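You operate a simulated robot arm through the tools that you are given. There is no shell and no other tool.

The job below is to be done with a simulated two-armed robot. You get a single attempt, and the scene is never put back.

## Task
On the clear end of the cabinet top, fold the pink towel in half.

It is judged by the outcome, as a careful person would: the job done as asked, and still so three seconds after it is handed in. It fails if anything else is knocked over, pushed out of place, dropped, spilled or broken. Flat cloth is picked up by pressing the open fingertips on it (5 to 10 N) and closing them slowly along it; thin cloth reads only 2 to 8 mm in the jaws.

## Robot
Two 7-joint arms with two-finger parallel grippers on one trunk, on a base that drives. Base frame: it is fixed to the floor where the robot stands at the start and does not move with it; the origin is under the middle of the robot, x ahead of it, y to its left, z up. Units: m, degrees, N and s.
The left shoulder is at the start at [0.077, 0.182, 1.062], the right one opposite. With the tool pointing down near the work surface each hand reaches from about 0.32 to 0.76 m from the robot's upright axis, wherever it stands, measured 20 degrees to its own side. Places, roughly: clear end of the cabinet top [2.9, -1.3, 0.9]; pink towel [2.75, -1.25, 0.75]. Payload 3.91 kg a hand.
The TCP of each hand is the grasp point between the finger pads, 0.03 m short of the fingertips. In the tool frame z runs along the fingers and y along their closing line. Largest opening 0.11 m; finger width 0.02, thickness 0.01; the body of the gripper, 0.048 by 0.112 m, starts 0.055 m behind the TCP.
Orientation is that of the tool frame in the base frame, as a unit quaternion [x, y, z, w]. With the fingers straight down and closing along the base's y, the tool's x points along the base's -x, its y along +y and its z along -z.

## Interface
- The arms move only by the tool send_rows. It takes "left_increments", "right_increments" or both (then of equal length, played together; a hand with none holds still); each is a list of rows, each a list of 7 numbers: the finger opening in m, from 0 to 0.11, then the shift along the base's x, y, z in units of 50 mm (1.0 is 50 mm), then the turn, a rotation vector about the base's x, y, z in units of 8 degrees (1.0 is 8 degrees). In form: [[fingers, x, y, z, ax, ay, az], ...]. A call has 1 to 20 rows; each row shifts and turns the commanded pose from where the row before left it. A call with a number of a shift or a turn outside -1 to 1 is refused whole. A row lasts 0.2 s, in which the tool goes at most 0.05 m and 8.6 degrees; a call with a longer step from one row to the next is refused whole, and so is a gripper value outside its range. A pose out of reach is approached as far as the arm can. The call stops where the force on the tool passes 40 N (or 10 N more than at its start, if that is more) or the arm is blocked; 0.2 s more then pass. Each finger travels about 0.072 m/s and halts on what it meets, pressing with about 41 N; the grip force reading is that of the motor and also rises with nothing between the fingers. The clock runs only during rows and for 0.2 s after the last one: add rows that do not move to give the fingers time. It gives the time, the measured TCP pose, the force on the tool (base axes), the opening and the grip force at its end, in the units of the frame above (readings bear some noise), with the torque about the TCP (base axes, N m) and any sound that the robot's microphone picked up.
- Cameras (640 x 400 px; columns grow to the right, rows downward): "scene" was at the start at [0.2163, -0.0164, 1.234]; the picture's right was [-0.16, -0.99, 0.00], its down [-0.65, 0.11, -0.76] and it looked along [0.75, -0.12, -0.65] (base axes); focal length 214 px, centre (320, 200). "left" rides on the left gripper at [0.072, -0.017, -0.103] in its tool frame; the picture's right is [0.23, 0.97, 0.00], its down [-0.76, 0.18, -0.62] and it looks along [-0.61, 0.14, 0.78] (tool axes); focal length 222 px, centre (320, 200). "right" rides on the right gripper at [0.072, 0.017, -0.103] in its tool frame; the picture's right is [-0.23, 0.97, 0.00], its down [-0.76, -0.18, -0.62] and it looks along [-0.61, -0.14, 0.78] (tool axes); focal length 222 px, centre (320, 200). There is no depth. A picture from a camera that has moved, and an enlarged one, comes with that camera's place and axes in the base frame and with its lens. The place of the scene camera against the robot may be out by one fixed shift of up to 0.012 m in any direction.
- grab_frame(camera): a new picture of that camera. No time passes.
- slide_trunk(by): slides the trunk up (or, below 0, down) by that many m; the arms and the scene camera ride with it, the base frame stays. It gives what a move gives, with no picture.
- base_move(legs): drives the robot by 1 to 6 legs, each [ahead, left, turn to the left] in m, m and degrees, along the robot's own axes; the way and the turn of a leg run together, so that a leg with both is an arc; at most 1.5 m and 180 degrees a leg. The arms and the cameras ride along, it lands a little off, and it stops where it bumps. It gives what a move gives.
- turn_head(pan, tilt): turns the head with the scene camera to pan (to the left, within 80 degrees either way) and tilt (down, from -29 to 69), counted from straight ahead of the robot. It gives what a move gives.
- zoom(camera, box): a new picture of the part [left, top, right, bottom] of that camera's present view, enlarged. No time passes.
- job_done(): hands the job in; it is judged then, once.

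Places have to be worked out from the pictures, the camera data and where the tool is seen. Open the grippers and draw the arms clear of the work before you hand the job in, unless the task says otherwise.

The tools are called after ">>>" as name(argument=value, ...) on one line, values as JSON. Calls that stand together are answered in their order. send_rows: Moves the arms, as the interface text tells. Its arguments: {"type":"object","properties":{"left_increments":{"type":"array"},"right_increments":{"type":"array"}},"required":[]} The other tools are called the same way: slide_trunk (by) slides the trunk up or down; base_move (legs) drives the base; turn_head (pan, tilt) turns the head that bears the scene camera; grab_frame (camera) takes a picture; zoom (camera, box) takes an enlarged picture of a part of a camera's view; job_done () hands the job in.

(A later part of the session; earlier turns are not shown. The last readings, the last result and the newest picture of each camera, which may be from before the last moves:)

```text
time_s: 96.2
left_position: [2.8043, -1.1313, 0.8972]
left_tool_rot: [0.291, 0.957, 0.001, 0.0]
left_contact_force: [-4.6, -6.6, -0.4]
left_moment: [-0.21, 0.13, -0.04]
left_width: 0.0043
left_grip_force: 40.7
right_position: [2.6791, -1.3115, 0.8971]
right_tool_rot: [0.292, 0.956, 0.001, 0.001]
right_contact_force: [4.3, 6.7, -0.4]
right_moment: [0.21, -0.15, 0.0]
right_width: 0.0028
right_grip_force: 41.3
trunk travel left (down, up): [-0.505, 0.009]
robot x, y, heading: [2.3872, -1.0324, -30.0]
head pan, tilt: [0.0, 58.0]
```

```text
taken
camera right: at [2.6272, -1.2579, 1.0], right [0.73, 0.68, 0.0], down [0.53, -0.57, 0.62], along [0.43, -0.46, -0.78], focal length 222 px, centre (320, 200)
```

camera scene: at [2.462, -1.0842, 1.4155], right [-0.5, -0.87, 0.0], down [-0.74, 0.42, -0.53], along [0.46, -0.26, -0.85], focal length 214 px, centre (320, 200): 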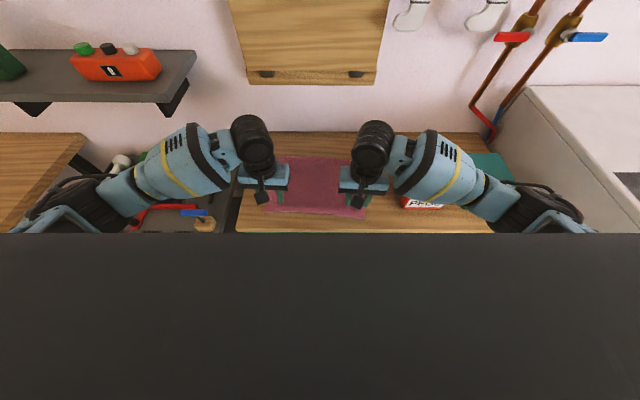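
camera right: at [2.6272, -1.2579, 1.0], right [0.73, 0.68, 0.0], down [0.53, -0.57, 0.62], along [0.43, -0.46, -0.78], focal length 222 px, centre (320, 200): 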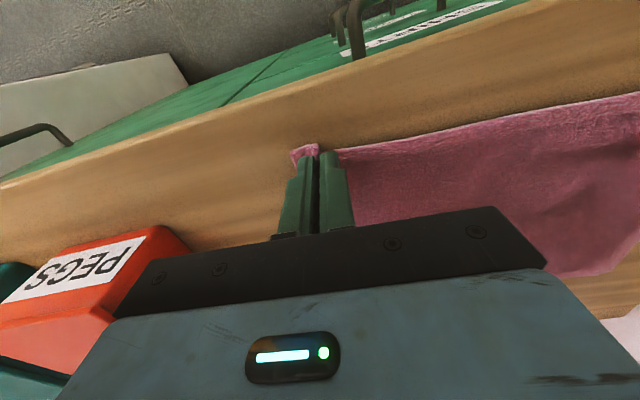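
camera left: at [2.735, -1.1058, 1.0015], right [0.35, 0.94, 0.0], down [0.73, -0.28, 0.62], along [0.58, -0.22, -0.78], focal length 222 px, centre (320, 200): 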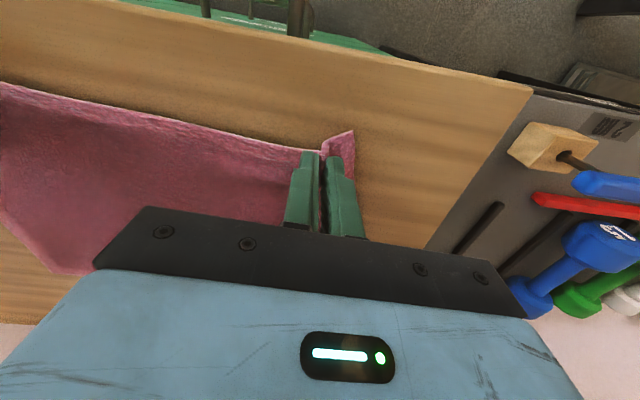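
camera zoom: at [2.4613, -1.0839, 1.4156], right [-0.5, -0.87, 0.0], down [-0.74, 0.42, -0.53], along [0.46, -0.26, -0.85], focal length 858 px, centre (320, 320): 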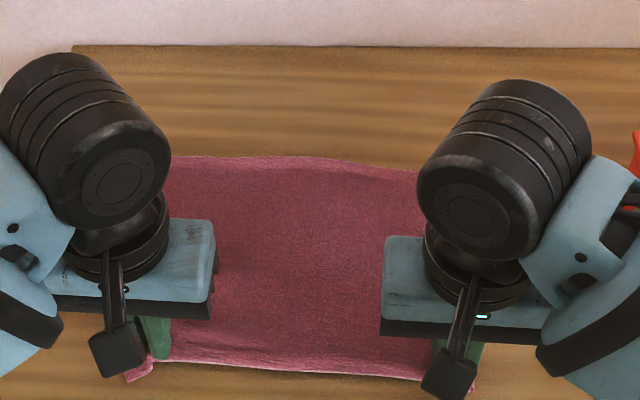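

The towel is flat again. I release the left hand only and raise it to see the corner.

>>> send_rows(left_increments=[[0.01, 0, 0, 0, 0, 0, 0], [0.025, 0, 0, 0, 0, 0, 0], [0.045, 0, 0, 0, 0, 0, 0], [0.06, 0, 0, 0, 0, 0, 0], [0.06, 0, 0, 0.2, 0, 0, 0], [0.06, 0, 0, 0.4, 0, 0, 0], [0.06, 0, 0, 0.6, 0, 0, 0], [0.06, -0.1, 0.15, 0.4, 0, 0, 0], [0.06, 0, 0, 0, 0, 0, 0]])

>>> grab_frame(camera="left")

>>> zoom(camera="scene", box=[240, 120, 400, 220])

```text
time_s: 98.2
left_position: [2.7996, -1.1231, 0.9777]
left_tool_rot: [0.292, 0.956, 0.001, 0.0]
left_contact_force: [0.4, 0.1, -0.5]
left_moment: [-0.04, 0.01, -0.01]
left_width: 0.0599
left_grip_force: 0.1
right_position: [2.6802, -1.3125, 0.8975]
right_tool_rot: [0.292, 0.956, 0.0, 0.0]
right_contact_force: [0.2, -0.6, 0.6]
right_moment: [0.0, 0.01, 0.02]
right_width: 0.0027
right_grip_force: 40.7
trunk travel left (down, up): [-0.505, 0.009]
robot x, y, heading: [2.3904, -1.0373, -29.6]
head pan, tilt: [0.0, 58.0]
```

```text
taken
camera left: at [2.7295, -1.0977, 1.0805], right [0.35, 0.94, 0.0], down [0.73, -0.28, 0.62], along [0.58, -0.22, -0.78], focal length 222 px, centre (320, 200)
```

left: 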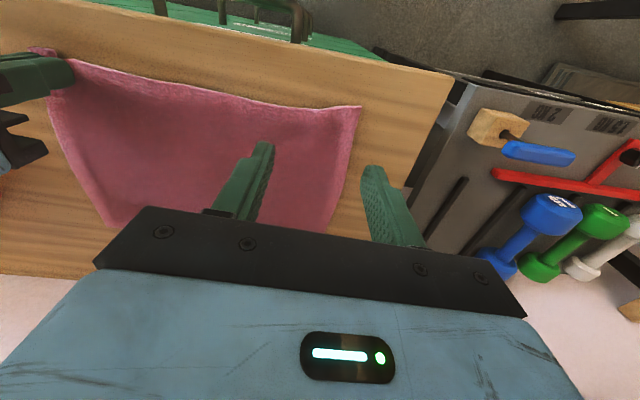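

```text
4.00 times, centred on (320, 170) of scene
camera zoom: at [2.4615, -1.0841, 1.4156], right [-0.5, -0.87, 0.0], down [-0.74, 0.42, -0.53], along [0.46, -0.26, -0.85], focal length 858 px, centre (320, 320)
```

zoom: 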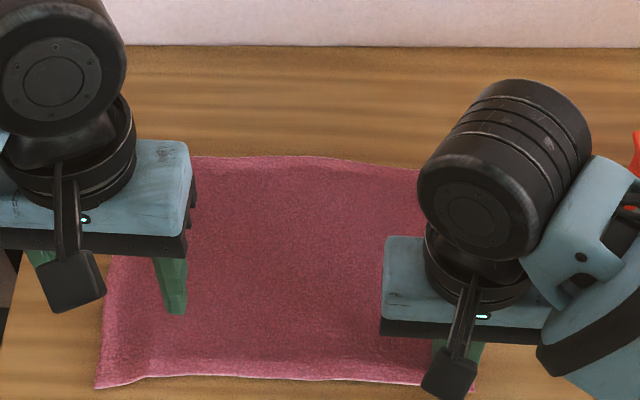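

On release the cloth springs back flat, with the near-left corner now at about (2.800,-1.085). I regrasp it closer to the corner with a smaller 28 mm opening, and draw the right hand back about 1 cm to take up slack.

>>> send_rows(left_increments=[[0.028, -0.098, 0.196, -0.4, 0, 0, 0], [0.028, 0, 0, -0.5, 0, 0, 0], [0.028, 0, 0, -0.4, 0, 0, 0], [0.028, 0, 0, -0.2, 0, 0, 0], [0.028, 0, 0, 0, 0, 0, 0]], right_increments=[[0.0, 0, 0, 0, 0, 0, 0], [0.0, -0.1, 0.067, 0.02, 0, 0, 0], [0.0, -0.1, 0.067, 0, 0, 0, 0], [0.0, 0, 0, 0, 0, 0, 0], [0.0, 0, 0, 0, 0, 0, 0]])

>>> zoom(camera="left", box=[220, 60, 460, 260])

```text
time_s: 99.4
left_position: [2.7934, -1.114, 0.9008]
left_tool_rot: [0.292, 0.957, 0.001, 0.0]
left_contact_force: [-1.5, -0.3, 0.7]
left_moment: [0.02, 0.01, 0.0]
left_width: 0.0284
left_grip_force: 0.1
right_position: [2.669, -1.3055, 0.8969]
right_tool_rot: [0.292, 0.956, 0.0, 0.0]
right_contact_force: [-0.5, 0.4, -0.1]
right_moment: [-0.01, 0.0, 0.02]
right_width: 0.0026
right_grip_force: 41.0
trunk travel left (down, up): [-0.505, 0.009]
robot x, y, heading: [2.386, -1.0366, -29.6]
head pan, tilt: [0.0, 58.0]
```

```text
2.00 times, centred on (340, 160) of left
camera zoom: at [2.7238, -1.0884, 1.0052], right [0.35, 0.94, 0.0], down [0.73, -0.28, 0.62], along [0.58, -0.22, -0.78], focal length 444 px, centre (280, 280)
```

zoom: 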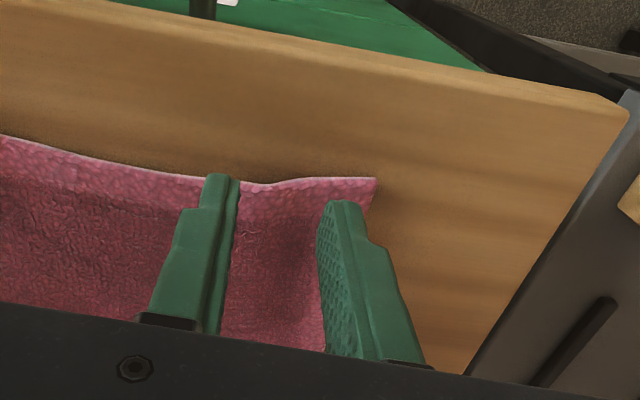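

The outer fingertip is just inside the corner. I shift 3 mm inward and creep down to contact.

>>> send_rows(left_increments=[[0.028, -0.033, -0.05, -0.04, 0, 0, 0], [0.028, 0, 0, -0.04, 0, 0, 0], [0.028, 0, 0, -0.04, 0, 0, 0], [0.028, 0, 0, -0.02, 0, 0, 0], [0.028, 0, 0, 0, 0, 0, 0]])

```text
time_s: 100.6
left_position: [2.7921, -1.1183, 0.8962]
left_tool_rot: [0.292, 0.957, 0.0, 0.0]
left_contact_force: [-0.4, 0.6, 0.3]
left_moment: [-0.03, 0.02, -0.02]
left_width: 0.028
left_grip_force: 0.1
right_position: [2.6686, -1.3059, 0.8995]
right_tool_rot: [0.292, 0.956, 0.0, -0.001]
right_contact_force: [0.0, -0.1, -0.3]
right_moment: [0.01, 0.0, 0.0]
right_width: 0.003
right_grip_force: 41.0
trunk travel left (down, up): [-0.505, 0.009]
robot x, y, heading: [2.3892, -1.0347, -29.8]
head pan, tilt: [0.0, 58.0]
```

No force yet at TCP z 0.896. I go down about 2.5 mm more.

>>> send_rows(left_increments=[[0.028, 0, 0, -0.03, 0, 0, 0], [0.028, 0, 0, -0.025, 0, 0, 0], [0.028, 0, 0, 0, 0, 0, 0]])

```text
time_s: 101.4
left_position: [2.7935, -1.1166, 0.8935]
left_tool_rot: [0.292, 0.957, 0.0, 0.001]
left_contact_force: [0.2, 2.2, 5.6]
left_moment: [0.06, -0.03, 0.02]
left_width: 0.0281
left_grip_force: 0.3
right_position: [2.6688, -1.305, 0.8974]
right_tool_rot: [0.293, 0.956, 0.0, 0.001]
right_contact_force: [0.2, 0.1, 0.4]
right_moment: [0.01, 0.01, -0.01]
right_width: 0.0027
right_grip_force: 41.2
trunk travel left (down, up): [-0.505, 0.009]
robot x, y, heading: [2.3883, -1.0328, -29.7]
head pan, tilt: [0.0, 58.0]
```

Contact at 5.6 N. I close the left fingers slowly along the cloth.

>>> send_rows(left_increments=[[0.025, 0, 0, 0, 0, 0, 0], [0.022, 0, 0, 0, 0, 0, 0], [0.019, 0, 0, 0, 0, 0, 0], [0.016, 0, 0, 0, 0, 0, 0], [0.013, 0, 0, 0, 0, 0, 0], [0.01, 0, 0, 0, 0, 0, 0], [0.007, 0, 0, 0, 0, 0, 0], [0.004, 0, 0, 0, 0, 0, 0], [0.001, 0, 0, 0, 0, 0, 0], [0.0, 0, 0, 0, 0, 0, 0], [0.0, 0, 0, 0, 0, 0, 0]])

>>> zoom(camera="left", box=[220, 60, 460, 260])

```text
time_s: 103.8
left_position: [2.7915, -1.1174, 0.8927]
left_tool_rot: [0.292, 0.957, 0.0, -0.001]
left_contact_force: [-2.2, -3.9, 6.3]
left_moment: [-0.08, -0.01, -0.01]
left_width: 0.0031
left_grip_force: 40.9
right_position: [2.67, -1.3055, 0.8989]
right_tool_rot: [0.292, 0.956, 0.0, 0.0]
right_contact_force: [1.8, 2.0, 0.6]
right_moment: [0.1, -0.07, 0.01]
right_width: 0.0028
right_grip_force: 40.7
trunk travel left (down, up): [-0.505, 0.009]
robot x, y, heading: [2.3901, -1.0386, -29.9]
head pan, tilt: [0.0, 58.0]
```

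```text
2.00 times, centred on (340, 160) of left
camera zoom: at [2.7221, -1.092, 0.9967], right [0.35, 0.94, 0.0], down [0.73, -0.28, 0.62], along [0.58, -0.22, -0.78], focal length 444 px, centre (280, 280)
```

zoom: 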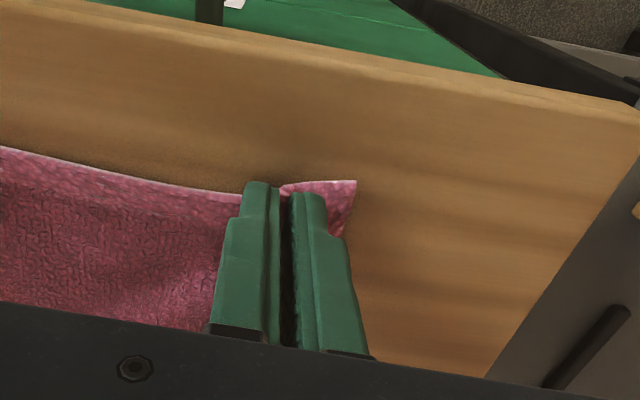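

The left jaws hold 3.1 mm with a neat short flap. I check where the far corners are now before folding.

>>> grab_frame(camera="right")

>>> grab_frame(camera="left")

>>> zoom(camera="scene", box=[240, 120, 400, 220])

```text
taken
camera right: at [2.617, -1.2518, 1.0009], right [0.73, 0.68, 0.0], down [0.53, -0.57, 0.62], along [0.42, -0.46, -0.78], focal length 222 px, centre (320, 200)
```

right: 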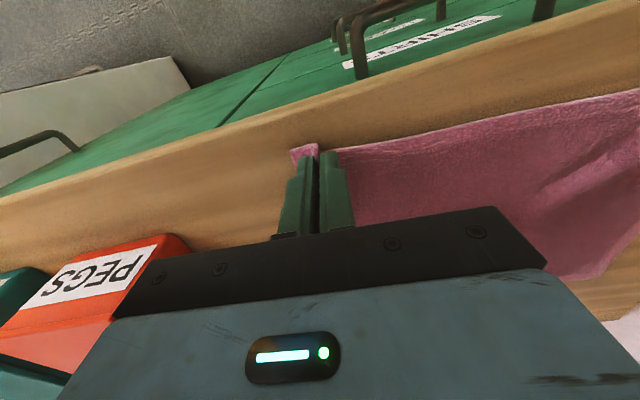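

```text
taken
camera left: at [2.7221, -1.092, 0.9967], right [0.35, 0.94, 0.0], down [0.73, -0.28, 0.62], along [0.58, -0.22, -0.78], focal length 222 px, centre (320, 200)
```

left: 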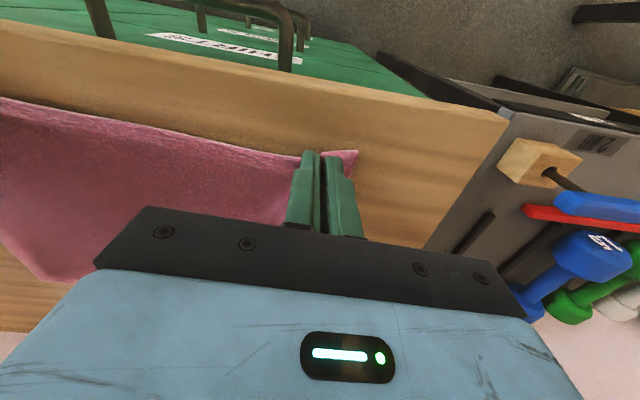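

```text
4.00 times, centred on (320, 170) of scene
camera zoom: at [2.4609, -1.0838, 1.4156], right [-0.5, -0.87, 0.0], down [-0.74, 0.42, -0.53], along [0.46, -0.26, -0.85], focal length 858 px, centre (320, 320)
```

zoom: 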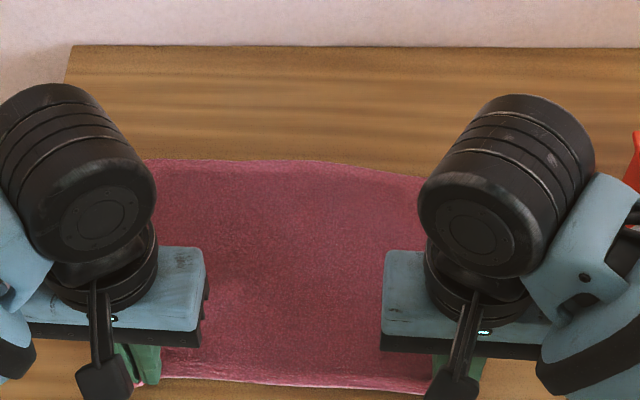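

Far corners are now about FL (2.991,-1.205) and FR (2.824,-1.449). I run the first half of the fold arc again with the new grasp.

>>> send_rows(left_increments=[[0.0, 0.0212, -0.0132, 0.36, 0, 0, 0], [0.0, 0.0632, -0.0393, 0.32, 0, 0, 0], [0.0, 0.1035, -0.0644, 0.284, 0, 0, 0], [0.0, 0.1414, -0.0879, 0.262, 0, 0, 0], [0.0, 0.1757, -0.1092, 0.234, 0, 0, 0], [0.0, 0.2057, -0.1279, 0.2, 0, 0, 0], [0.0, 0.2307, -0.1434, 0.161, 0, 0, 0], [0.0, 0.2499, -0.1554, 0.118, 0, 0, 0], [0.0, 0.2631, -0.1636, 0.072, 0, 0, 0], [0.0, 0.2697, -0.1677, 0.024, 0, 0, 0], [0.0, 0, 0, 0, 0, 0, 0]], right_increments=[[0.0, 0.0202, -0.0135, 0.306, 0, 0, 0], [0.0, 0.0603, -0.0401, 0.299, 0, 0, 0], [0.0, 0.0988, -0.0658, 0.284, 0, 0, 0], [0.0, 0.1349, -0.0898, 0.262, 0, 0, 0], [0.0, 0.1676, -0.1116, 0.234, 0, 0, 0], [0.0, 0.1963, -0.1307, 0.2, 0, 0, 0], [0.0, 0.2201, -0.1465, 0.161, 0, 0, 0], [0.0, 0.2385, -0.1587, 0.118, 0, 0, 0], [0.0, 0.251, -0.1671, 0.072, 0, 0, 0], [0.0, 0.2573, -0.1713, 0.024, 0, 0, 0], [0.0, 0, 0, 0, 0, 0, 0]])

>>> zoom(camera="scene", box=[265, 140, 375, 200])

>>> zoom(camera="left", box=[0, 0, 400, 250])

>>> zoom(camera="right", box=[240, 30, 640, 250])

```text
time_s: 106.2
left_position: [2.8777, -1.1697, 0.9937]
left_tool_rot: [0.292, 0.956, 0.0, 0.0]
left_contact_force: [-3.7, -5.3, -0.5]
left_moment: [-0.14, 0.13, 0.01]
left_width: 0.0031
left_grip_force: 41.3
right_position: [2.7524, -1.3612, 0.9976]
right_tool_rot: [0.291, 0.957, 0.0, 0.001]
right_contact_force: [3.5, 5.4, 0.1]
right_moment: [0.22, -0.15, -0.01]
right_width: 0.0028
right_grip_force: 41.6
trunk travel left (down, up): [-0.505, 0.009]
robot x, y, heading: [2.3875, -1.0378, -29.6]
head pan, tilt: [0.0, 58.0]
```

```text
5.82 times, centred on (320, 170) of scene
camera zoom: at [2.461, -1.0836, 1.4156], right [-0.5, -0.87, 0.0], down [-0.74, 0.42, -0.53], along [0.46, -0.26, -0.85], focal length 1248 px, centre (320, 374)
```

zoom: 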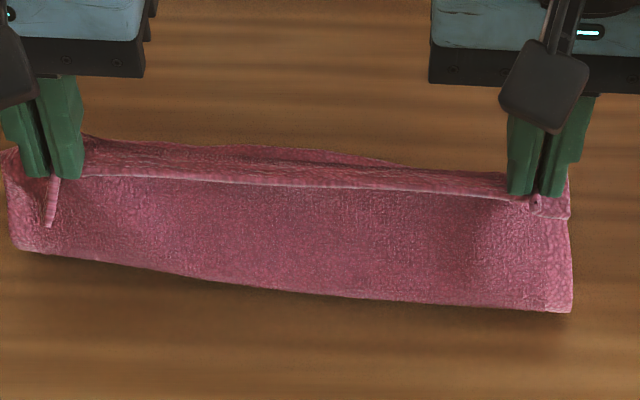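

```text
1.60 times, centred on (200, 125) of left
camera zoom: at [2.8082, -1.1452, 1.0979], right [0.35, 0.93, 0.0], down [0.73, -0.28, 0.62], along [0.58, -0.22, -0.78], focal length 355 px, centre (512, 320)
```

zoom: 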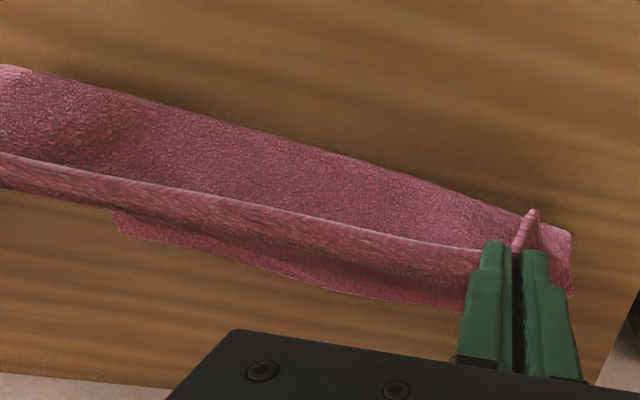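

```text
1.60 times, centred on (440, 140) of right
camera zoom: at [2.7007, -1.3072, 1.1005], right [0.73, 0.68, 0.0], down [0.53, -0.57, 0.62], along [0.43, -0.46, -0.78], focal length 355 px, centre (128, 296)
```

zoom: 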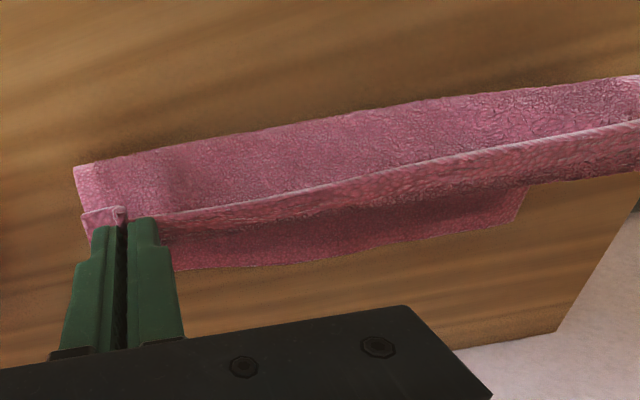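

The fold line is much straighter now, with a neat hang. I continue the arc forward and down most of the way, then check.

>>> send_rows(left_increments=[[0.0, 0.2697, -0.1677, -0.024, 0, 0, 0], [0.0, 0.2631, -0.1636, -0.072, 0, 0, 0], [0.0, 0.2499, -0.1554, -0.118, 0, 0, 0], [0.0, 0.2307, -0.1434, -0.161, 0, 0, 0], [0.0, 0.2057, -0.1279, -0.2, 0, 0, 0], [0.0, 0.1757, -0.1092, -0.234, 0, 0, 0], [0.0, 0.1414, -0.0879, -0.262, 0, 0, 0], [0.0, 0, 0, 0, 0, 0, 0]], right_increments=[[0.0, 0.2573, -0.1713, -0.024, 0, 0, 0], [0.0, 0.251, -0.1671, -0.072, 0, 0, 0], [0.0, 0.2385, -0.1587, -0.118, 0, 0, 0], [0.0, 0.2201, -0.1465, -0.161, 0, 0, 0], [0.0, 0.1963, -0.1307, -0.2, 0, 0, 0], [0.0, 0.1676, -0.1116, -0.234, 0, 0, 0], [0.0, 0.1349, -0.0898, -0.262, 0, 0, 0], [0.0, 0, 0, 0, 0, 0, 0]])

>>> zoom(camera="scene", box=[265, 140, 375, 200])

>>> zoom(camera="left", box=[0, 0, 400, 250])

>>> zoom(camera="right", box=[240, 30, 640, 250])

```text
time_s: 108.0
left_position: [2.9543, -1.2195, 0.941]
left_tool_rot: [0.291, 0.957, 0.001, 0.0]
left_contact_force: [-6.4, -8.0, 0.9]
left_moment: [-0.22, 0.19, -0.07]
left_width: 0.003
left_grip_force: 40.6
right_position: [2.8243, -1.4086, 0.9417]
right_tool_rot: [0.292, 0.956, 0.0, 0.0]
right_contact_force: [6.7, 8.8, 0.7]
right_moment: [0.26, -0.2, 0.03]
right_width: 0.0028
right_grip_force: 41.2
trunk travel left (down, up): [-0.505, 0.009]
robot x, y, heading: [2.3875, -1.0355, -29.8]
head pan, tilt: [0.0, 58.0]
```

```text
5.82 times, centred on (320, 170) of scene
camera zoom: at [2.461, -1.0837, 1.4157], right [-0.5, -0.87, 0.0], down [-0.74, 0.42, -0.53], along [0.46, -0.26, -0.85], focal length 1248 px, centre (320, 374)
```

zoom: 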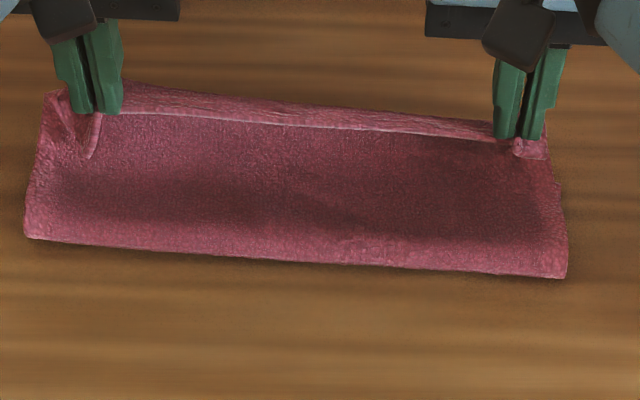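

```text
1.60 times, centred on (200, 125) of left
camera zoom: at [2.8861, -1.1943, 1.045], right [0.36, 0.93, 0.0], down [0.73, -0.28, 0.62], along [0.58, -0.22, -0.78], focal length 355 px, centre (512, 320)
```

zoom: 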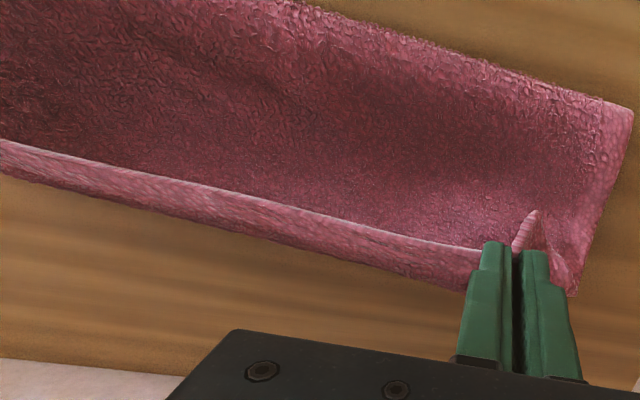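

```text
1.60 times, centred on (440, 140) of right
camera zoom: at [2.7721, -1.3553, 1.0459], right [0.73, 0.68, 0.0], down [0.53, -0.57, 0.62], along [0.43, -0.46, -0.78], focal length 355 px, centre (128, 296)
```

zoom: 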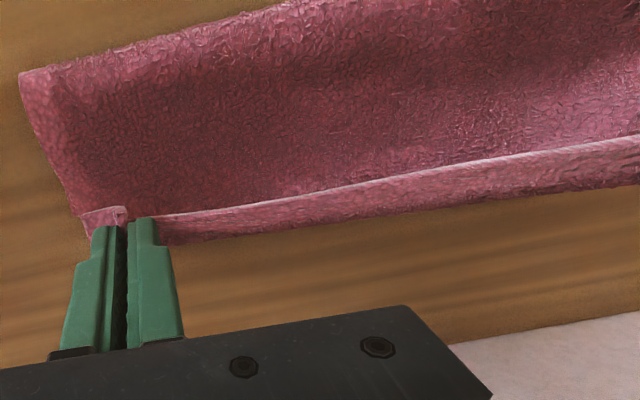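

The fold is now straight, with the near edge hanging just above the far edge. I lower the last 4–5 cm onto it.

>>> send_rows(left_increments=[[0.0, 0.1035, -0.0644, -0.25, 0, 0, 0], [0.0, 0.0632, -0.0393, -0.25, 0, 0, 0], [0.0, 0.0212, -0.0132, -0.2, 0, 0, 0], [0.0, 0, 0, -0.12, 0, 0, 0], [0.0, 0, 0, 0, 0, 0, 0]], right_increments=[[0.0, 0.0988, -0.0658, -0.25, 0, 0, 0], [0.0, 0.0603, -0.0401, -0.25, 0, 0, 0], [0.0, 0.0202, -0.0135, -0.2, 0, 0, 0], [0.0, 0, 0, -0.12, 0, 0, 0], [0.0, 0, 0, 0, 0, 0, 0]])

>>> zoom(camera="scene", box=[265, 140, 375, 200])

>>> zoom(camera="left", box=[0, 0, 400, 250])

>>> zoom(camera="right", box=[240, 30, 640, 250])

```text
time_s: 109.2
left_position: [2.9646, -1.225, 0.9003]
left_tool_rot: [0.291, 0.957, -0.001, 0.0]
left_contact_force: [-6.2, -9.2, 4.6]
left_moment: [-0.27, 0.19, -0.04]
left_width: 0.0031
left_grip_force: 41.2
right_position: [2.8341, -1.4161, 0.9031]
right_tool_rot: [0.292, 0.956, 0.0, 0.001]
right_contact_force: [5.9, 8.1, 0.9]
right_moment: [0.25, -0.19, 0.02]
right_width: 0.0029
right_grip_force: 41.2
trunk travel left (down, up): [-0.505, 0.009]
robot x, y, heading: [2.3832, -1.0348, -29.7]
head pan, tilt: [0.0, 58.0]
```

```text
5.82 times, centred on (320, 170) of scene
camera zoom: at [2.4607, -1.0837, 1.4158], right [-0.5, -0.87, 0.0], down [-0.74, 0.42, -0.53], along [0.46, -0.26, -0.85], focal length 1248 px, centre (320, 374)
```

zoom: 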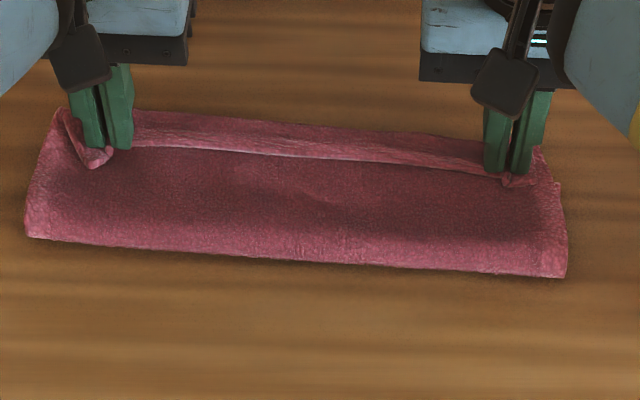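

```text
1.60 times, centred on (200, 125) of left
camera zoom: at [2.8958, -1.1997, 1.0046], right [0.36, 0.93, 0.0], down [0.73, -0.28, 0.62], along [0.58, -0.22, -0.78], focal length 355 px, centre (512, 320)
```

zoom: 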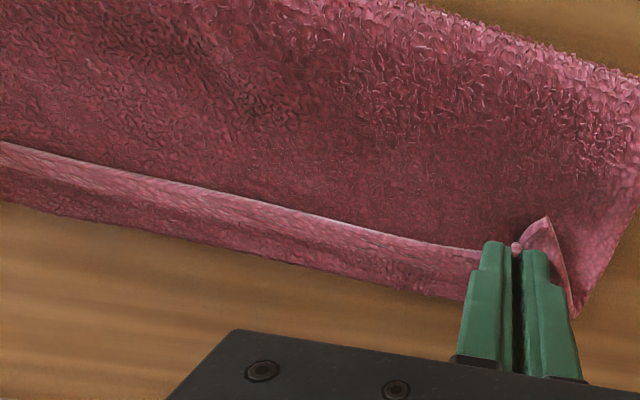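

```text
1.60 times, centred on (440, 140) of right
camera zoom: at [2.7815, -1.3613, 1.0054], right [0.73, 0.68, 0.0], down [0.53, -0.57, 0.62], along [0.43, -0.46, -0.78], focal length 355 px, centre (128, 296)
```

zoom: 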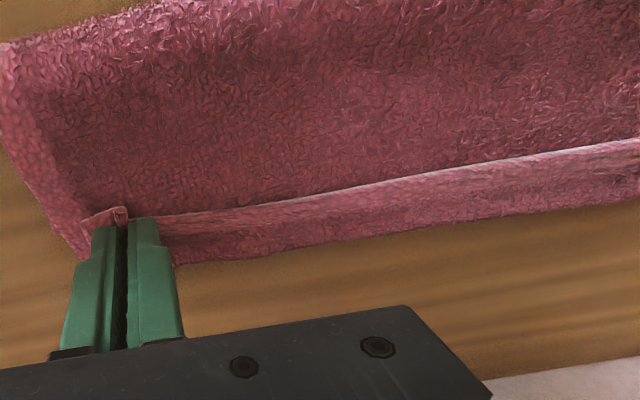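

The top edge is laid on the far edge and the left tip touches (4.6 N). I lower the right 2 mm more and open both hands slowly so the gathers relax flat.

>>> send_rows(left_increments=[[0.0, 0, 0, 0, 0, 0, 0], [0.006, 0, 0, 0, 0, 0, 0], [0.012, 0, 0, 0, 0, 0, 0], [0.018, 0, 0, 0, 0, 0, 0], [0.024, 0, 0, 0, 0, 0, 0], [0.03, 0, 0, 0, 0, 0, 0], [0.036, 0, 0, 0.04, 0, 0, 0], [0.04, 0, 0, 0.1, 0, 0, 0], [0.04, 0, 0, 0.3, 0, 0, 0], [0.04, 0, 0, 0.5, 0, 0, 0], [0.04, 0, 0, 0.5, 0, 0, 0]], right_increments=[[0.0, 0, 0, -0.05, 0, 0, 0], [0.006, 0, 0, 0, 0, 0, 0], [0.012, 0, 0, 0, 0, 0, 0], [0.018, 0, 0, 0, 0, 0, 0], [0.024, 0, 0, 0, 0, 0, 0], [0.03, 0, 0, 0, 0, 0, 0], [0.036, 0, 0, 0.04, 0, 0, 0], [0.04, 0, 0, 0.1, 0, 0, 0], [0.04, 0, 0, 0.3, 0, 0, 0], [0.04, 0, 0, 0.5, 0, 0, 0], [0.04, 0, 0, 0.5, 0, 0, 0]])

>>> zoom(camera="scene", box=[265, 140, 375, 200])

>>> grab_frame(camera="left")

>>> grab_frame(camera="right")

```text
time_s: 111.6
left_position: [2.9651, -1.2255, 0.9723]
left_tool_rot: [0.291, 0.957, 0.0, 0.001]
left_contact_force: [0.1, -0.2, 0.3]
left_moment: [-0.02, 0.04, -0.03]
left_width: 0.0401
left_grip_force: 0.2
right_position: [2.8329, -1.4155, 0.9712]
right_tool_rot: [0.292, 0.956, 0.0, 0.0]
right_contact_force: [-0.2, 0.9, 0.1]
right_moment: [-0.01, 0.01, -0.02]
right_width: 0.0402
right_grip_force: 0.0
trunk travel left (down, up): [-0.505, 0.009]
robot x, y, heading: [2.3884, -1.0343, -29.7]
head pan, tilt: [0.0, 58.0]
```

```text
5.82 times, centred on (320, 170) of scene
camera zoom: at [2.4609, -1.0837, 1.4157], right [-0.5, -0.87, 0.0], down [-0.74, 0.42, -0.53], along [0.46, -0.26, -0.85], focal length 1248 px, centre (320, 374)
```

zoom: 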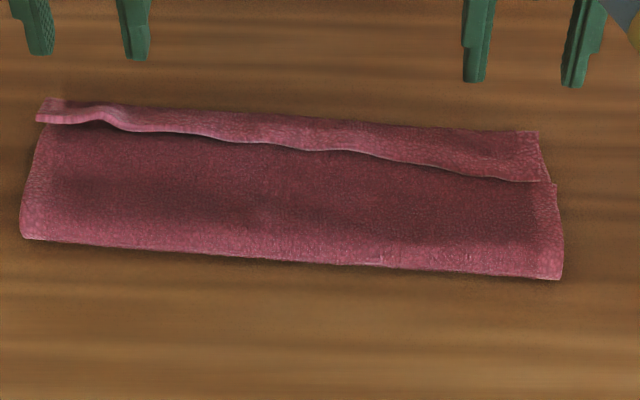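

```text
taken
camera left: at [2.8953, -1.1993, 1.0763], right [0.35, 0.94, 0.0], down [0.73, -0.28, 0.62], along [0.58, -0.22, -0.78], focal length 222 px, centre (320, 200)
```

left: 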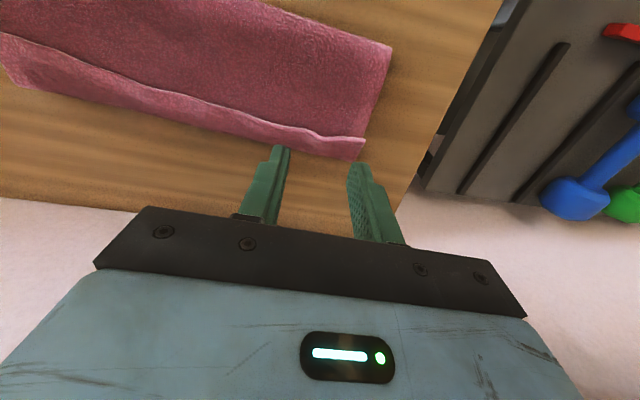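

```text
taken
camera right: at [2.7819, -1.3611, 1.0747], right [0.73, 0.68, 0.0], down [0.53, -0.57, 0.62], along [0.42, -0.46, -0.78], focal length 222 px, centre (320, 200)
```

right: 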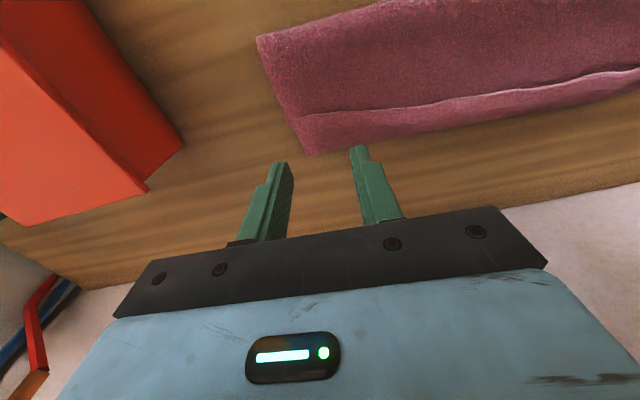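

The towel is folded, but the top edge stops about 2.5 cm (left) and 4 cm (right) short of the lower far edge, since the lower layer slid a little. I zoom both wrist cameras to regrasp the top edge and pull it into line.

>>> zoom(camera="left", box=[240, 20, 440, 180])

>>> zoom(camera="right", box=[220, 20, 420, 180])

```text
2.50 times, centred on (340, 100) of left
camera zoom: at [2.8953, -1.1993, 1.0763], right [0.35, 0.94, 0.0], down [0.73, -0.28, 0.62], along [0.58, -0.22, -0.78], focal length 555 px, centre (270, 450)
```

zoom: 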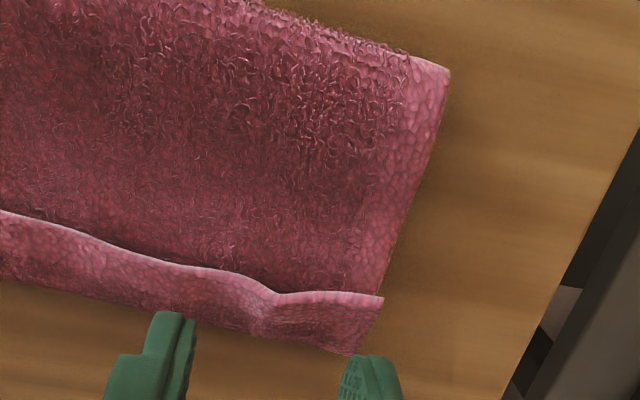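

```text
2.50 times, centred on (320, 100) of right
camera zoom: at [2.7819, -1.3611, 1.0747], right [0.73, 0.68, 0.0], down [0.53, -0.57, 0.62], along [0.42, -0.46, -0.78], focal length 555 px, centre (320, 450)
```

zoom: 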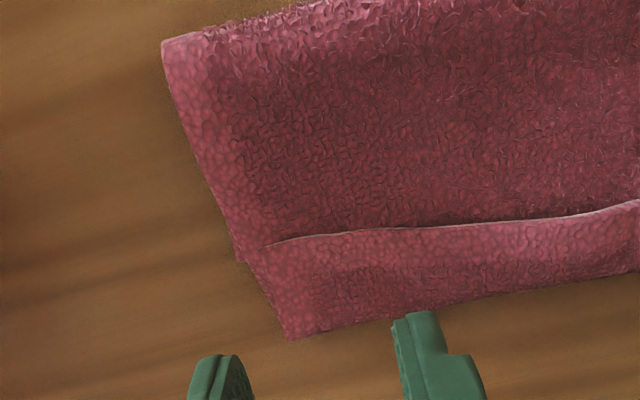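

Looking closely, the light strip is the towel's near hem flipped back on top of the upper layer (its cut edge faces me), because the jaws hold it from above. I'll unroll that strip: place four open fingertips just on my side of the rim and push it forward lightly.

>>> send_rows(left_increments=[[0.06, -0.186, -0.018, 0, 0, 0, 0], [0.08, -0.186, -0.018, 0, 0, 0, 0], [0.09, -0.186, -0.018, -0.3, 0, 0, 0], [0.09, -0.186, -0.018, -0.45, 0, 0, 0], [0.09, -0.186, -0.018, -0.45, 0, 0, 0], [0.09, 0, 0, -0.1, 0, 0, 0], [0.09, 0, 0, 0, 0, 0, 0]], right_increments=[[0.06, -0.005, 0.289, 0, 0, 0, 0], [0.08, -0.005, 0.289, 0, 0, 0, 0], [0.09, -0.005, 0.289, -0.3, 0, 0, 0], [0.09, -0.005, 0.289, -0.45, 0, 0, 0], [0.09, -0.005, 0.289, -0.45, 0, 0, 0], [0.09, 0, 0, -0.08, 0, 0, 0], [0.09, 0, 0, 0, 0, 0, 0]])

>>> zoom(camera="scene", box=[265, 140, 375, 200])

>>> grab_frame(camera="left")

>>> grab_frame(camera="right")

```text
time_s: 113.2
left_position: [2.9183, -1.2296, 0.9088]
left_tool_rot: [0.291, 0.957, 0.0, 0.0]
left_contact_force: [-0.2, -0.5, 0.8]
left_moment: [0.01, -0.03, 0.03]
left_width: 0.0899
left_grip_force: 0.0
right_position: [2.834, -1.3442, 0.9066]
right_tool_rot: [0.292, 0.957, 0.001, 0.0]
right_contact_force: [-0.1, -0.3, 0.8]
right_moment: [0.01, 0.02, 0.01]
right_width: 0.0897
right_grip_force: 0.0
trunk travel left (down, up): [-0.505, 0.009]
robot x, y, heading: [2.3928, -1.0369, -29.8]
head pan, tilt: [0.0, 58.0]
```

```text
5.82 times, centred on (320, 170) of scene
camera zoom: at [2.4613, -1.0837, 1.4156], right [-0.5, -0.87, 0.0], down [-0.74, 0.42, -0.53], along [0.46, -0.26, -0.85], focal length 1248 px, centre (320, 374)
```

zoom: 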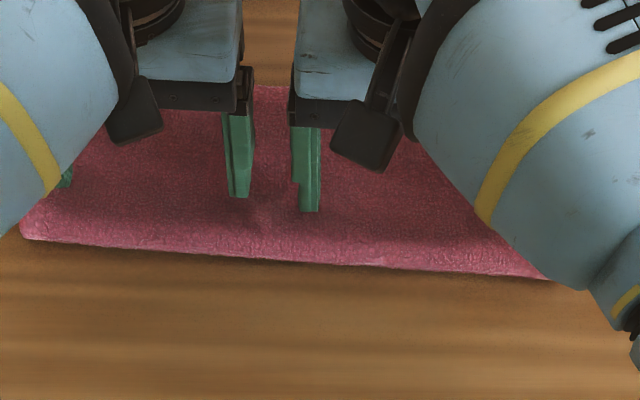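

```text
taken
camera left: at [2.8495, -1.2042, 1.0106], right [0.35, 0.94, 0.0], down [0.73, -0.28, 0.62], along [0.58, -0.22, -0.78], focal length 222 px, centre (320, 200)
```

left: 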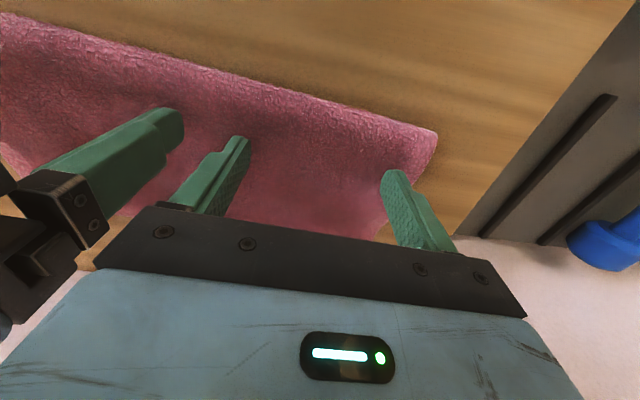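

```text
taken
camera right: at [2.7816, -1.2891, 1.0102], right [0.73, 0.68, 0.0], down [0.53, -0.57, 0.62], along [0.42, -0.46, -0.78], focal length 222 px, centre (320, 200)
```

right: 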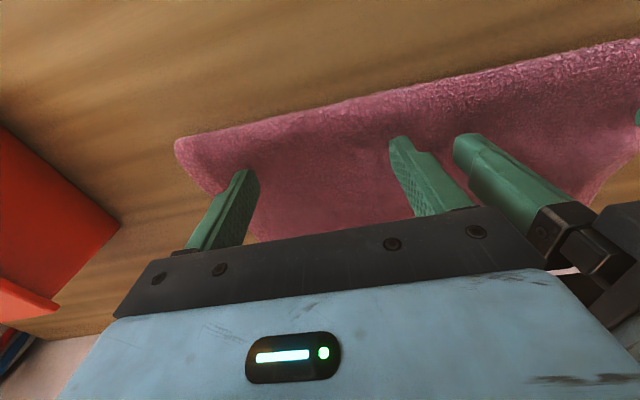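

The four tips hover about 1 cm above the upper layer, on my side of the rim. I lower gently to light contact.

>>> send_rows(left_increments=[[0.09, 0, 0, -0.06, 0, 0, 0], [0.09, 0, 0, -0.06, 0, 0, 0], [0.09, 0, 0, -0.05, 0, 0, 0], [0.09, 0, 0, 0, 0, 0, 0]], right_increments=[[0.09, 0, 0, -0.04, 0, 0, 0], [0.09, 0, 0, -0.04, 0, 0, 0], [0.09, 0, 0, -0.04, 0, 0, 0], [0.09, 0, 0, 0, 0, 0, 0]])

```text
time_s: 114.2
left_position: [2.9194, -1.23, 0.8984]
left_tool_rot: [0.292, 0.957, 0.0, 0.0]
left_contact_force: [0.2, -0.5, 0.5]
left_moment: [-0.04, -0.01, 0.02]
left_width: 0.0901
left_grip_force: 0.0
right_position: [2.8326, -1.3437, 0.9025]
right_tool_rot: [0.293, 0.956, 0.001, 0.001]
right_contact_force: [0.5, -0.8, -0.2]
right_moment: [0.0, 0.06, -0.02]
right_width: 0.0898
right_grip_force: 0.0
trunk travel left (down, up): [-0.505, 0.009]
robot x, y, heading: [2.3886, -1.0355, -29.5]
head pan, tilt: [0.0, 58.0]
```

Tips are around 0.868–0.872 with no force. I bring the right level with the left and push both hands forward about 6 cm to roll the rim over.

>>> send_rows(left_increments=[[0.09, 0, 0, -0.01, 0, 0, 0], [0.09, 0.124, -0.085, 0, 0, 0, 0], [0.09, 0.124, -0.085, 0, 0, 0, 0], [0.09, 0.124, -0.085, 0, 0, 0, 0], [0.09, 0.124, -0.085, 0, 0, 0, 0], [0.09, 0.124, -0.085, 0, 0, 0, 0], [0.09, 0.124, -0.085, 0, 0, 0, 0], [0.09, 0.124, -0.085, 0, 0, 0, 0], [0.09, 0, 0, 0, 0, 0, 0]], right_increments=[[0.09, 0, 0, -0.09, 0, 0, 0], [0.09, 0.124, -0.085, 0, 0, 0, 0], [0.09, 0.124, -0.085, 0, 0, 0, 0], [0.09, 0.124, -0.085, 0, 0, 0, 0], [0.09, 0.124, -0.085, 0, 0, 0, 0], [0.09, 0.124, -0.085, 0, 0, 0, 0], [0.09, 0.124, -0.085, 0, 0, 0, 0], [0.09, 0.124, -0.085, 0, 0, 0, 0], [0.09, 0, 0, 0, 0, 0, 0]])

>>> zoom(camera="scene", box=[265, 140, 375, 200])

>>> grab_frame(camera="left")

>>> grab_frame(camera="right")

```text
time_s: 116.2
left_position: [2.9626, -1.2588, 0.8991]
left_tool_rot: [0.291, 0.957, 0.0, 0.001]
left_contact_force: [-0.1, 0.9, 0.7]
left_moment: [0.0, 0.0, -0.03]
left_width: 0.09
left_grip_force: 0.1
right_position: [2.8767, -1.3725, 0.8985]
right_tool_rot: [0.292, 0.956, -0.001, 0.0]
right_contact_force: [0.1, 0.3, 2.8]
right_moment: [0.02, -0.03, -0.01]
right_width: 0.0899
right_grip_force: 0.0
trunk travel left (down, up): [-0.505, 0.009]
robot x, y, heading: [2.3878, -1.0346, -29.7]
head pan, tilt: [0.0, 58.0]
```

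```text
5.82 times, centred on (320, 170) of scene
camera zoom: at [2.4608, -1.0835, 1.4157], right [-0.5, -0.87, 0.0], down [-0.74, 0.42, -0.53], along [0.46, -0.26, -0.85], focal length 1248 px, centre (320, 374)
```

zoom: 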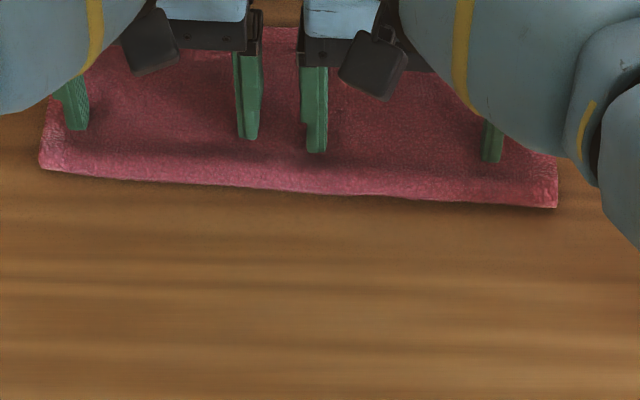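

```text
taken
camera left: at [2.8925, -1.2325, 1.002], right [0.35, 0.94, 0.0], down [0.73, -0.28, 0.62], along [0.58, -0.22, -0.78], focal length 222 px, centre (320, 200)
```

left: 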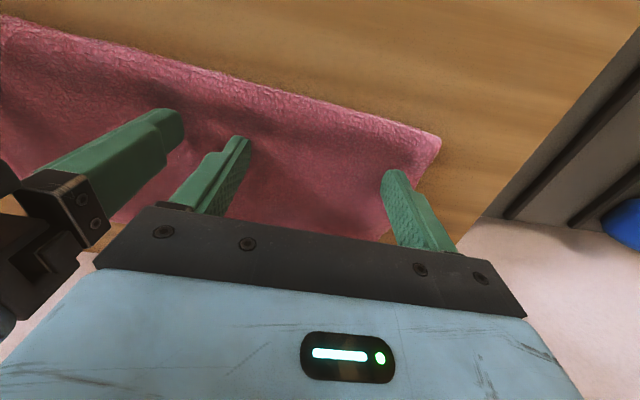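

```text
taken
camera right: at [2.8249, -1.3187, 1.0002], right [0.73, 0.68, 0.0], down [0.53, -0.57, 0.62], along [0.43, -0.46, -0.78], focal length 222 px, centre (320, 200)
```

right: 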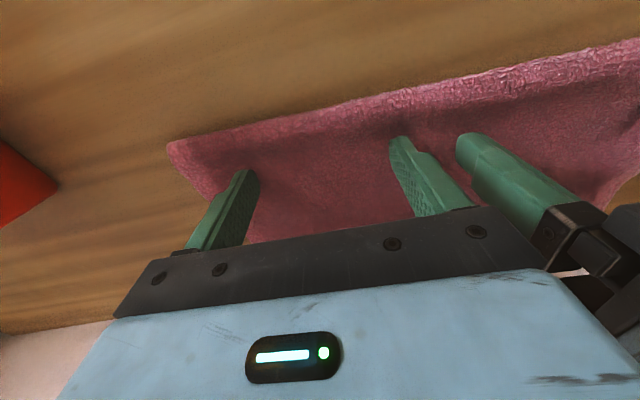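

The whole towel slid forward with the fingertips rather than the rim rolling over. I drag it back the same way by 5.5 cm and then lift to look.

>>> send_rows(left_increments=[[0.09, 0, 0, -0.01, 0, 0, 0], [0.09, -0.124, 0.085, 0, 0, 0, 0], [0.09, -0.124, 0.085, 0, 0, 0, 0], [0.09, -0.124, 0.085, 0, 0, 0, 0], [0.09, -0.124, 0.085, 0, 0, 0, 0], [0.09, -0.124, 0.085, 0, 0, 0, 0], [0.09, -0.124, 0.085, 0, 0, 0, 0], [0.09, -0.124, 0.085, 0, 0, 0, 0], [0.09, 0, 0, 0, 0, 0, 0], [0.09, 0, 0, 0.4, 0, 0, 0], [0.09, -0.3, 0.5, 0.7, 0, 0, 0], [0.09, -0.3, 0.5, 0.7, 0, 0, 0], [0.09, 0, 0, 0, 0, 0, 0]], right_increments=[[0.09, 0, 0, 0, 0, 0, 0], [0.09, -0.124, 0.085, 0, 0, 0, 0], [0.09, -0.124, 0.085, 0, 0, 0, 0], [0.09, -0.124, 0.085, 0, 0, 0, 0], [0.09, -0.124, 0.085, 0, 0, 0, 0], [0.09, -0.124, 0.085, 0, 0, 0, 0], [0.09, -0.124, 0.085, 0, 0, 0, 0], [0.09, -0.124, 0.085, 0, 0, 0, 0], [0.09, 0, 0, 0, 0, 0, 0], [0.09, 0, 0, 0.4, 0, 0, 0], [0.09, -0.6, -0.1, 0.7, 0, 0, 0], [0.09, -0.6, -0.1, 0.7, 0, 0, 0], [0.09, 0, 0, 0, 0, 0, 0]])

>>> zoom(camera="scene", box=[250, 125, 390, 210])

>>> grab_frame(camera="left")

>>> grab_frame(camera="right")

```text
time_s: 119.0
left_position: [2.8888, -1.1805, 0.9873]
left_tool_rot: [0.291, 0.957, 0.0, -0.001]
left_contact_force: [0.8, -1.3, 0.6]
left_moment: [-0.02, 0.01, -0.02]
left_width: 0.0898
left_grip_force: 0.2
right_position: [2.7743, -1.3538, 0.9871]
right_tool_rot: [0.292, 0.956, -0.001, -0.001]
right_contact_force: [-0.5, -0.9, -0.7]
right_moment: [0.02, 0.01, 0.01]
right_width: 0.0902
right_grip_force: 0.1
trunk travel left (down, up): [-0.505, 0.009]
robot x, y, heading: [2.3813, -1.0359, -29.8]
head pan, tilt: [0.0, 58.0]
```

```text
4.57 times, centred on (320, 168) of scene
camera zoom: at [2.4616, -1.084, 1.4155], right [-0.5, -0.87, 0.0], down [-0.74, 0.42, -0.53], along [0.46, -0.26, -0.85], focal length 980 px, centre (320, 349)
```

zoom: 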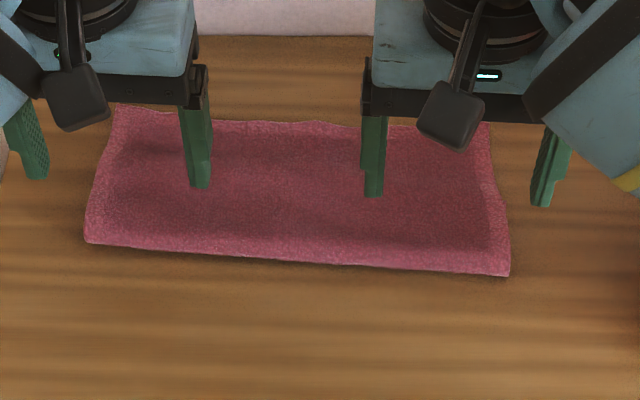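

```text
taken
camera left: at [2.8198, -1.1544, 1.0913], right [0.35, 0.94, 0.0], down [0.73, -0.28, 0.62], along [0.58, -0.22, -0.78], focal length 222 px, centre (320, 200)
```

left: 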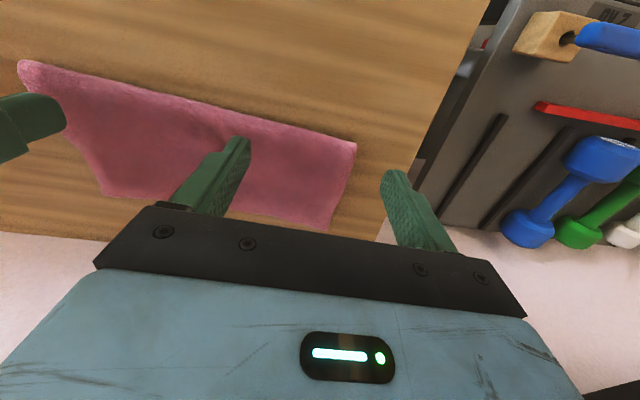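

```text
taken
camera right: at [2.7214, -1.2991, 1.0903], right [0.73, 0.68, 0.0], down [0.53, -0.57, 0.62], along [0.42, -0.46, -0.78], focal length 222 px, centre (320, 200)
```

right: 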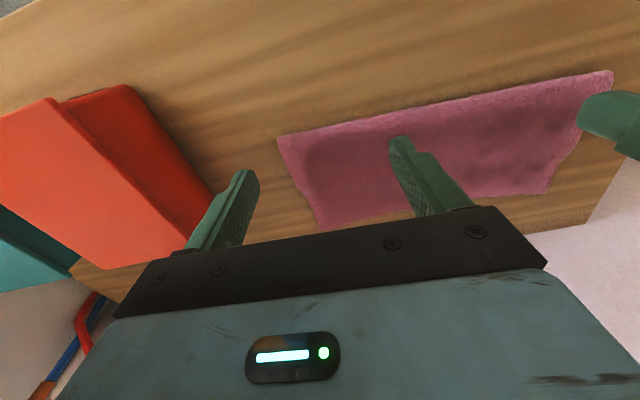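

The flipped strip has rolled open and the top surface now runs smooth to the far edge. I move the hands up and aside to get a clear view.

>>> send_rows(left_increments=[[0.09, -0.3, 0.6, 0.6, 0, 0, 0], [0.09, -0.3, 0.6, 0.6, 0, 0, 0], [0.09, -0.3, 0.6, 0.6, 0, 0, 0], [0.09, 0, 0, 0, 0, 0, 0]], right_increments=[[0.09, -0.7, -0.2, 0.6, 0, 0, 0], [0.09, -0.7, -0.2, 0.6, 0, 0, 0], [0.09, -0.7, -0.2, 0.6, 0, 0, 0], [0.09, 0, 0, 0, 0, 0, 0]])

>>> zoom(camera="scene", box=[265, 135, 375, 200])

>>> grab_frame(camera="left")

>>> grab_frame(camera="right")

```text
time_s: 120.0
left_position: [2.8449, -1.0907, 1.0767]
left_tool_rot: [0.292, 0.957, 0.0, -0.001]
left_contact_force: [0.1, 0.2, 0.1]
left_moment: [0.01, -0.03, 0.0]
left_width: 0.09
left_grip_force: 0.1
right_position: [2.669, -1.3864, 1.0776]
right_tool_rot: [0.293, 0.956, 0.001, -0.001]
right_contact_force: [0.4, -0.4, -0.1]
right_moment: [0.03, 0.03, -0.04]
right_width: 0.0901
right_grip_force: 0.0
trunk travel left (down, up): [-0.505, 0.009]
robot x, y, heading: [2.3871, -1.0333, -29.8]
head pan, tilt: [0.0, 58.0]
```

```text
5.82 times, centred on (320, 168) of scene
camera zoom: at [2.4625, -1.0844, 1.4154], right [-0.5, -0.87, 0.0], down [-0.74, 0.42, -0.53], along [0.46, -0.26, -0.85], focal length 1248 px, centre (320, 389)
```

zoom: 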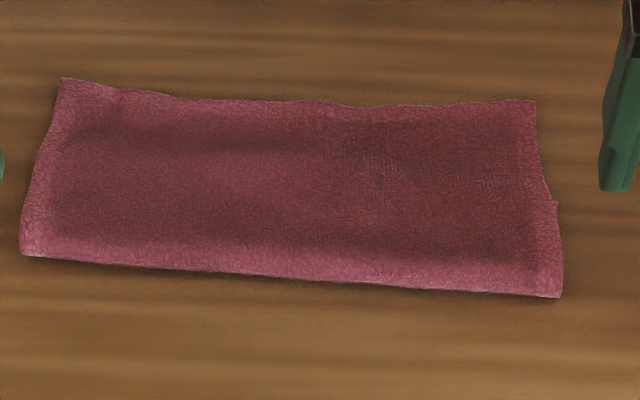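

```text
taken
camera left: at [2.7753, -1.0642, 1.1816], right [0.35, 0.94, 0.0], down [0.73, -0.28, 0.62], along [0.58, -0.22, -0.78], focal length 222 px, centre (320, 200)
```

left: 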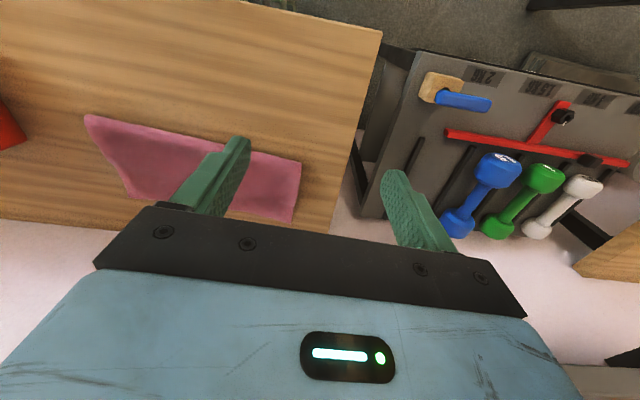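

```text
taken
camera right: at [2.6158, -1.3322, 1.1814], right [0.73, 0.68, 0.0], down [0.53, -0.57, 0.62], along [0.42, -0.46, -0.78], focal length 222 px, centre (320, 200)
```

right: 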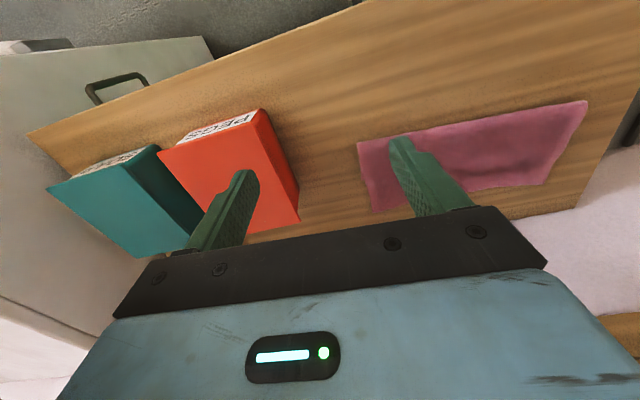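

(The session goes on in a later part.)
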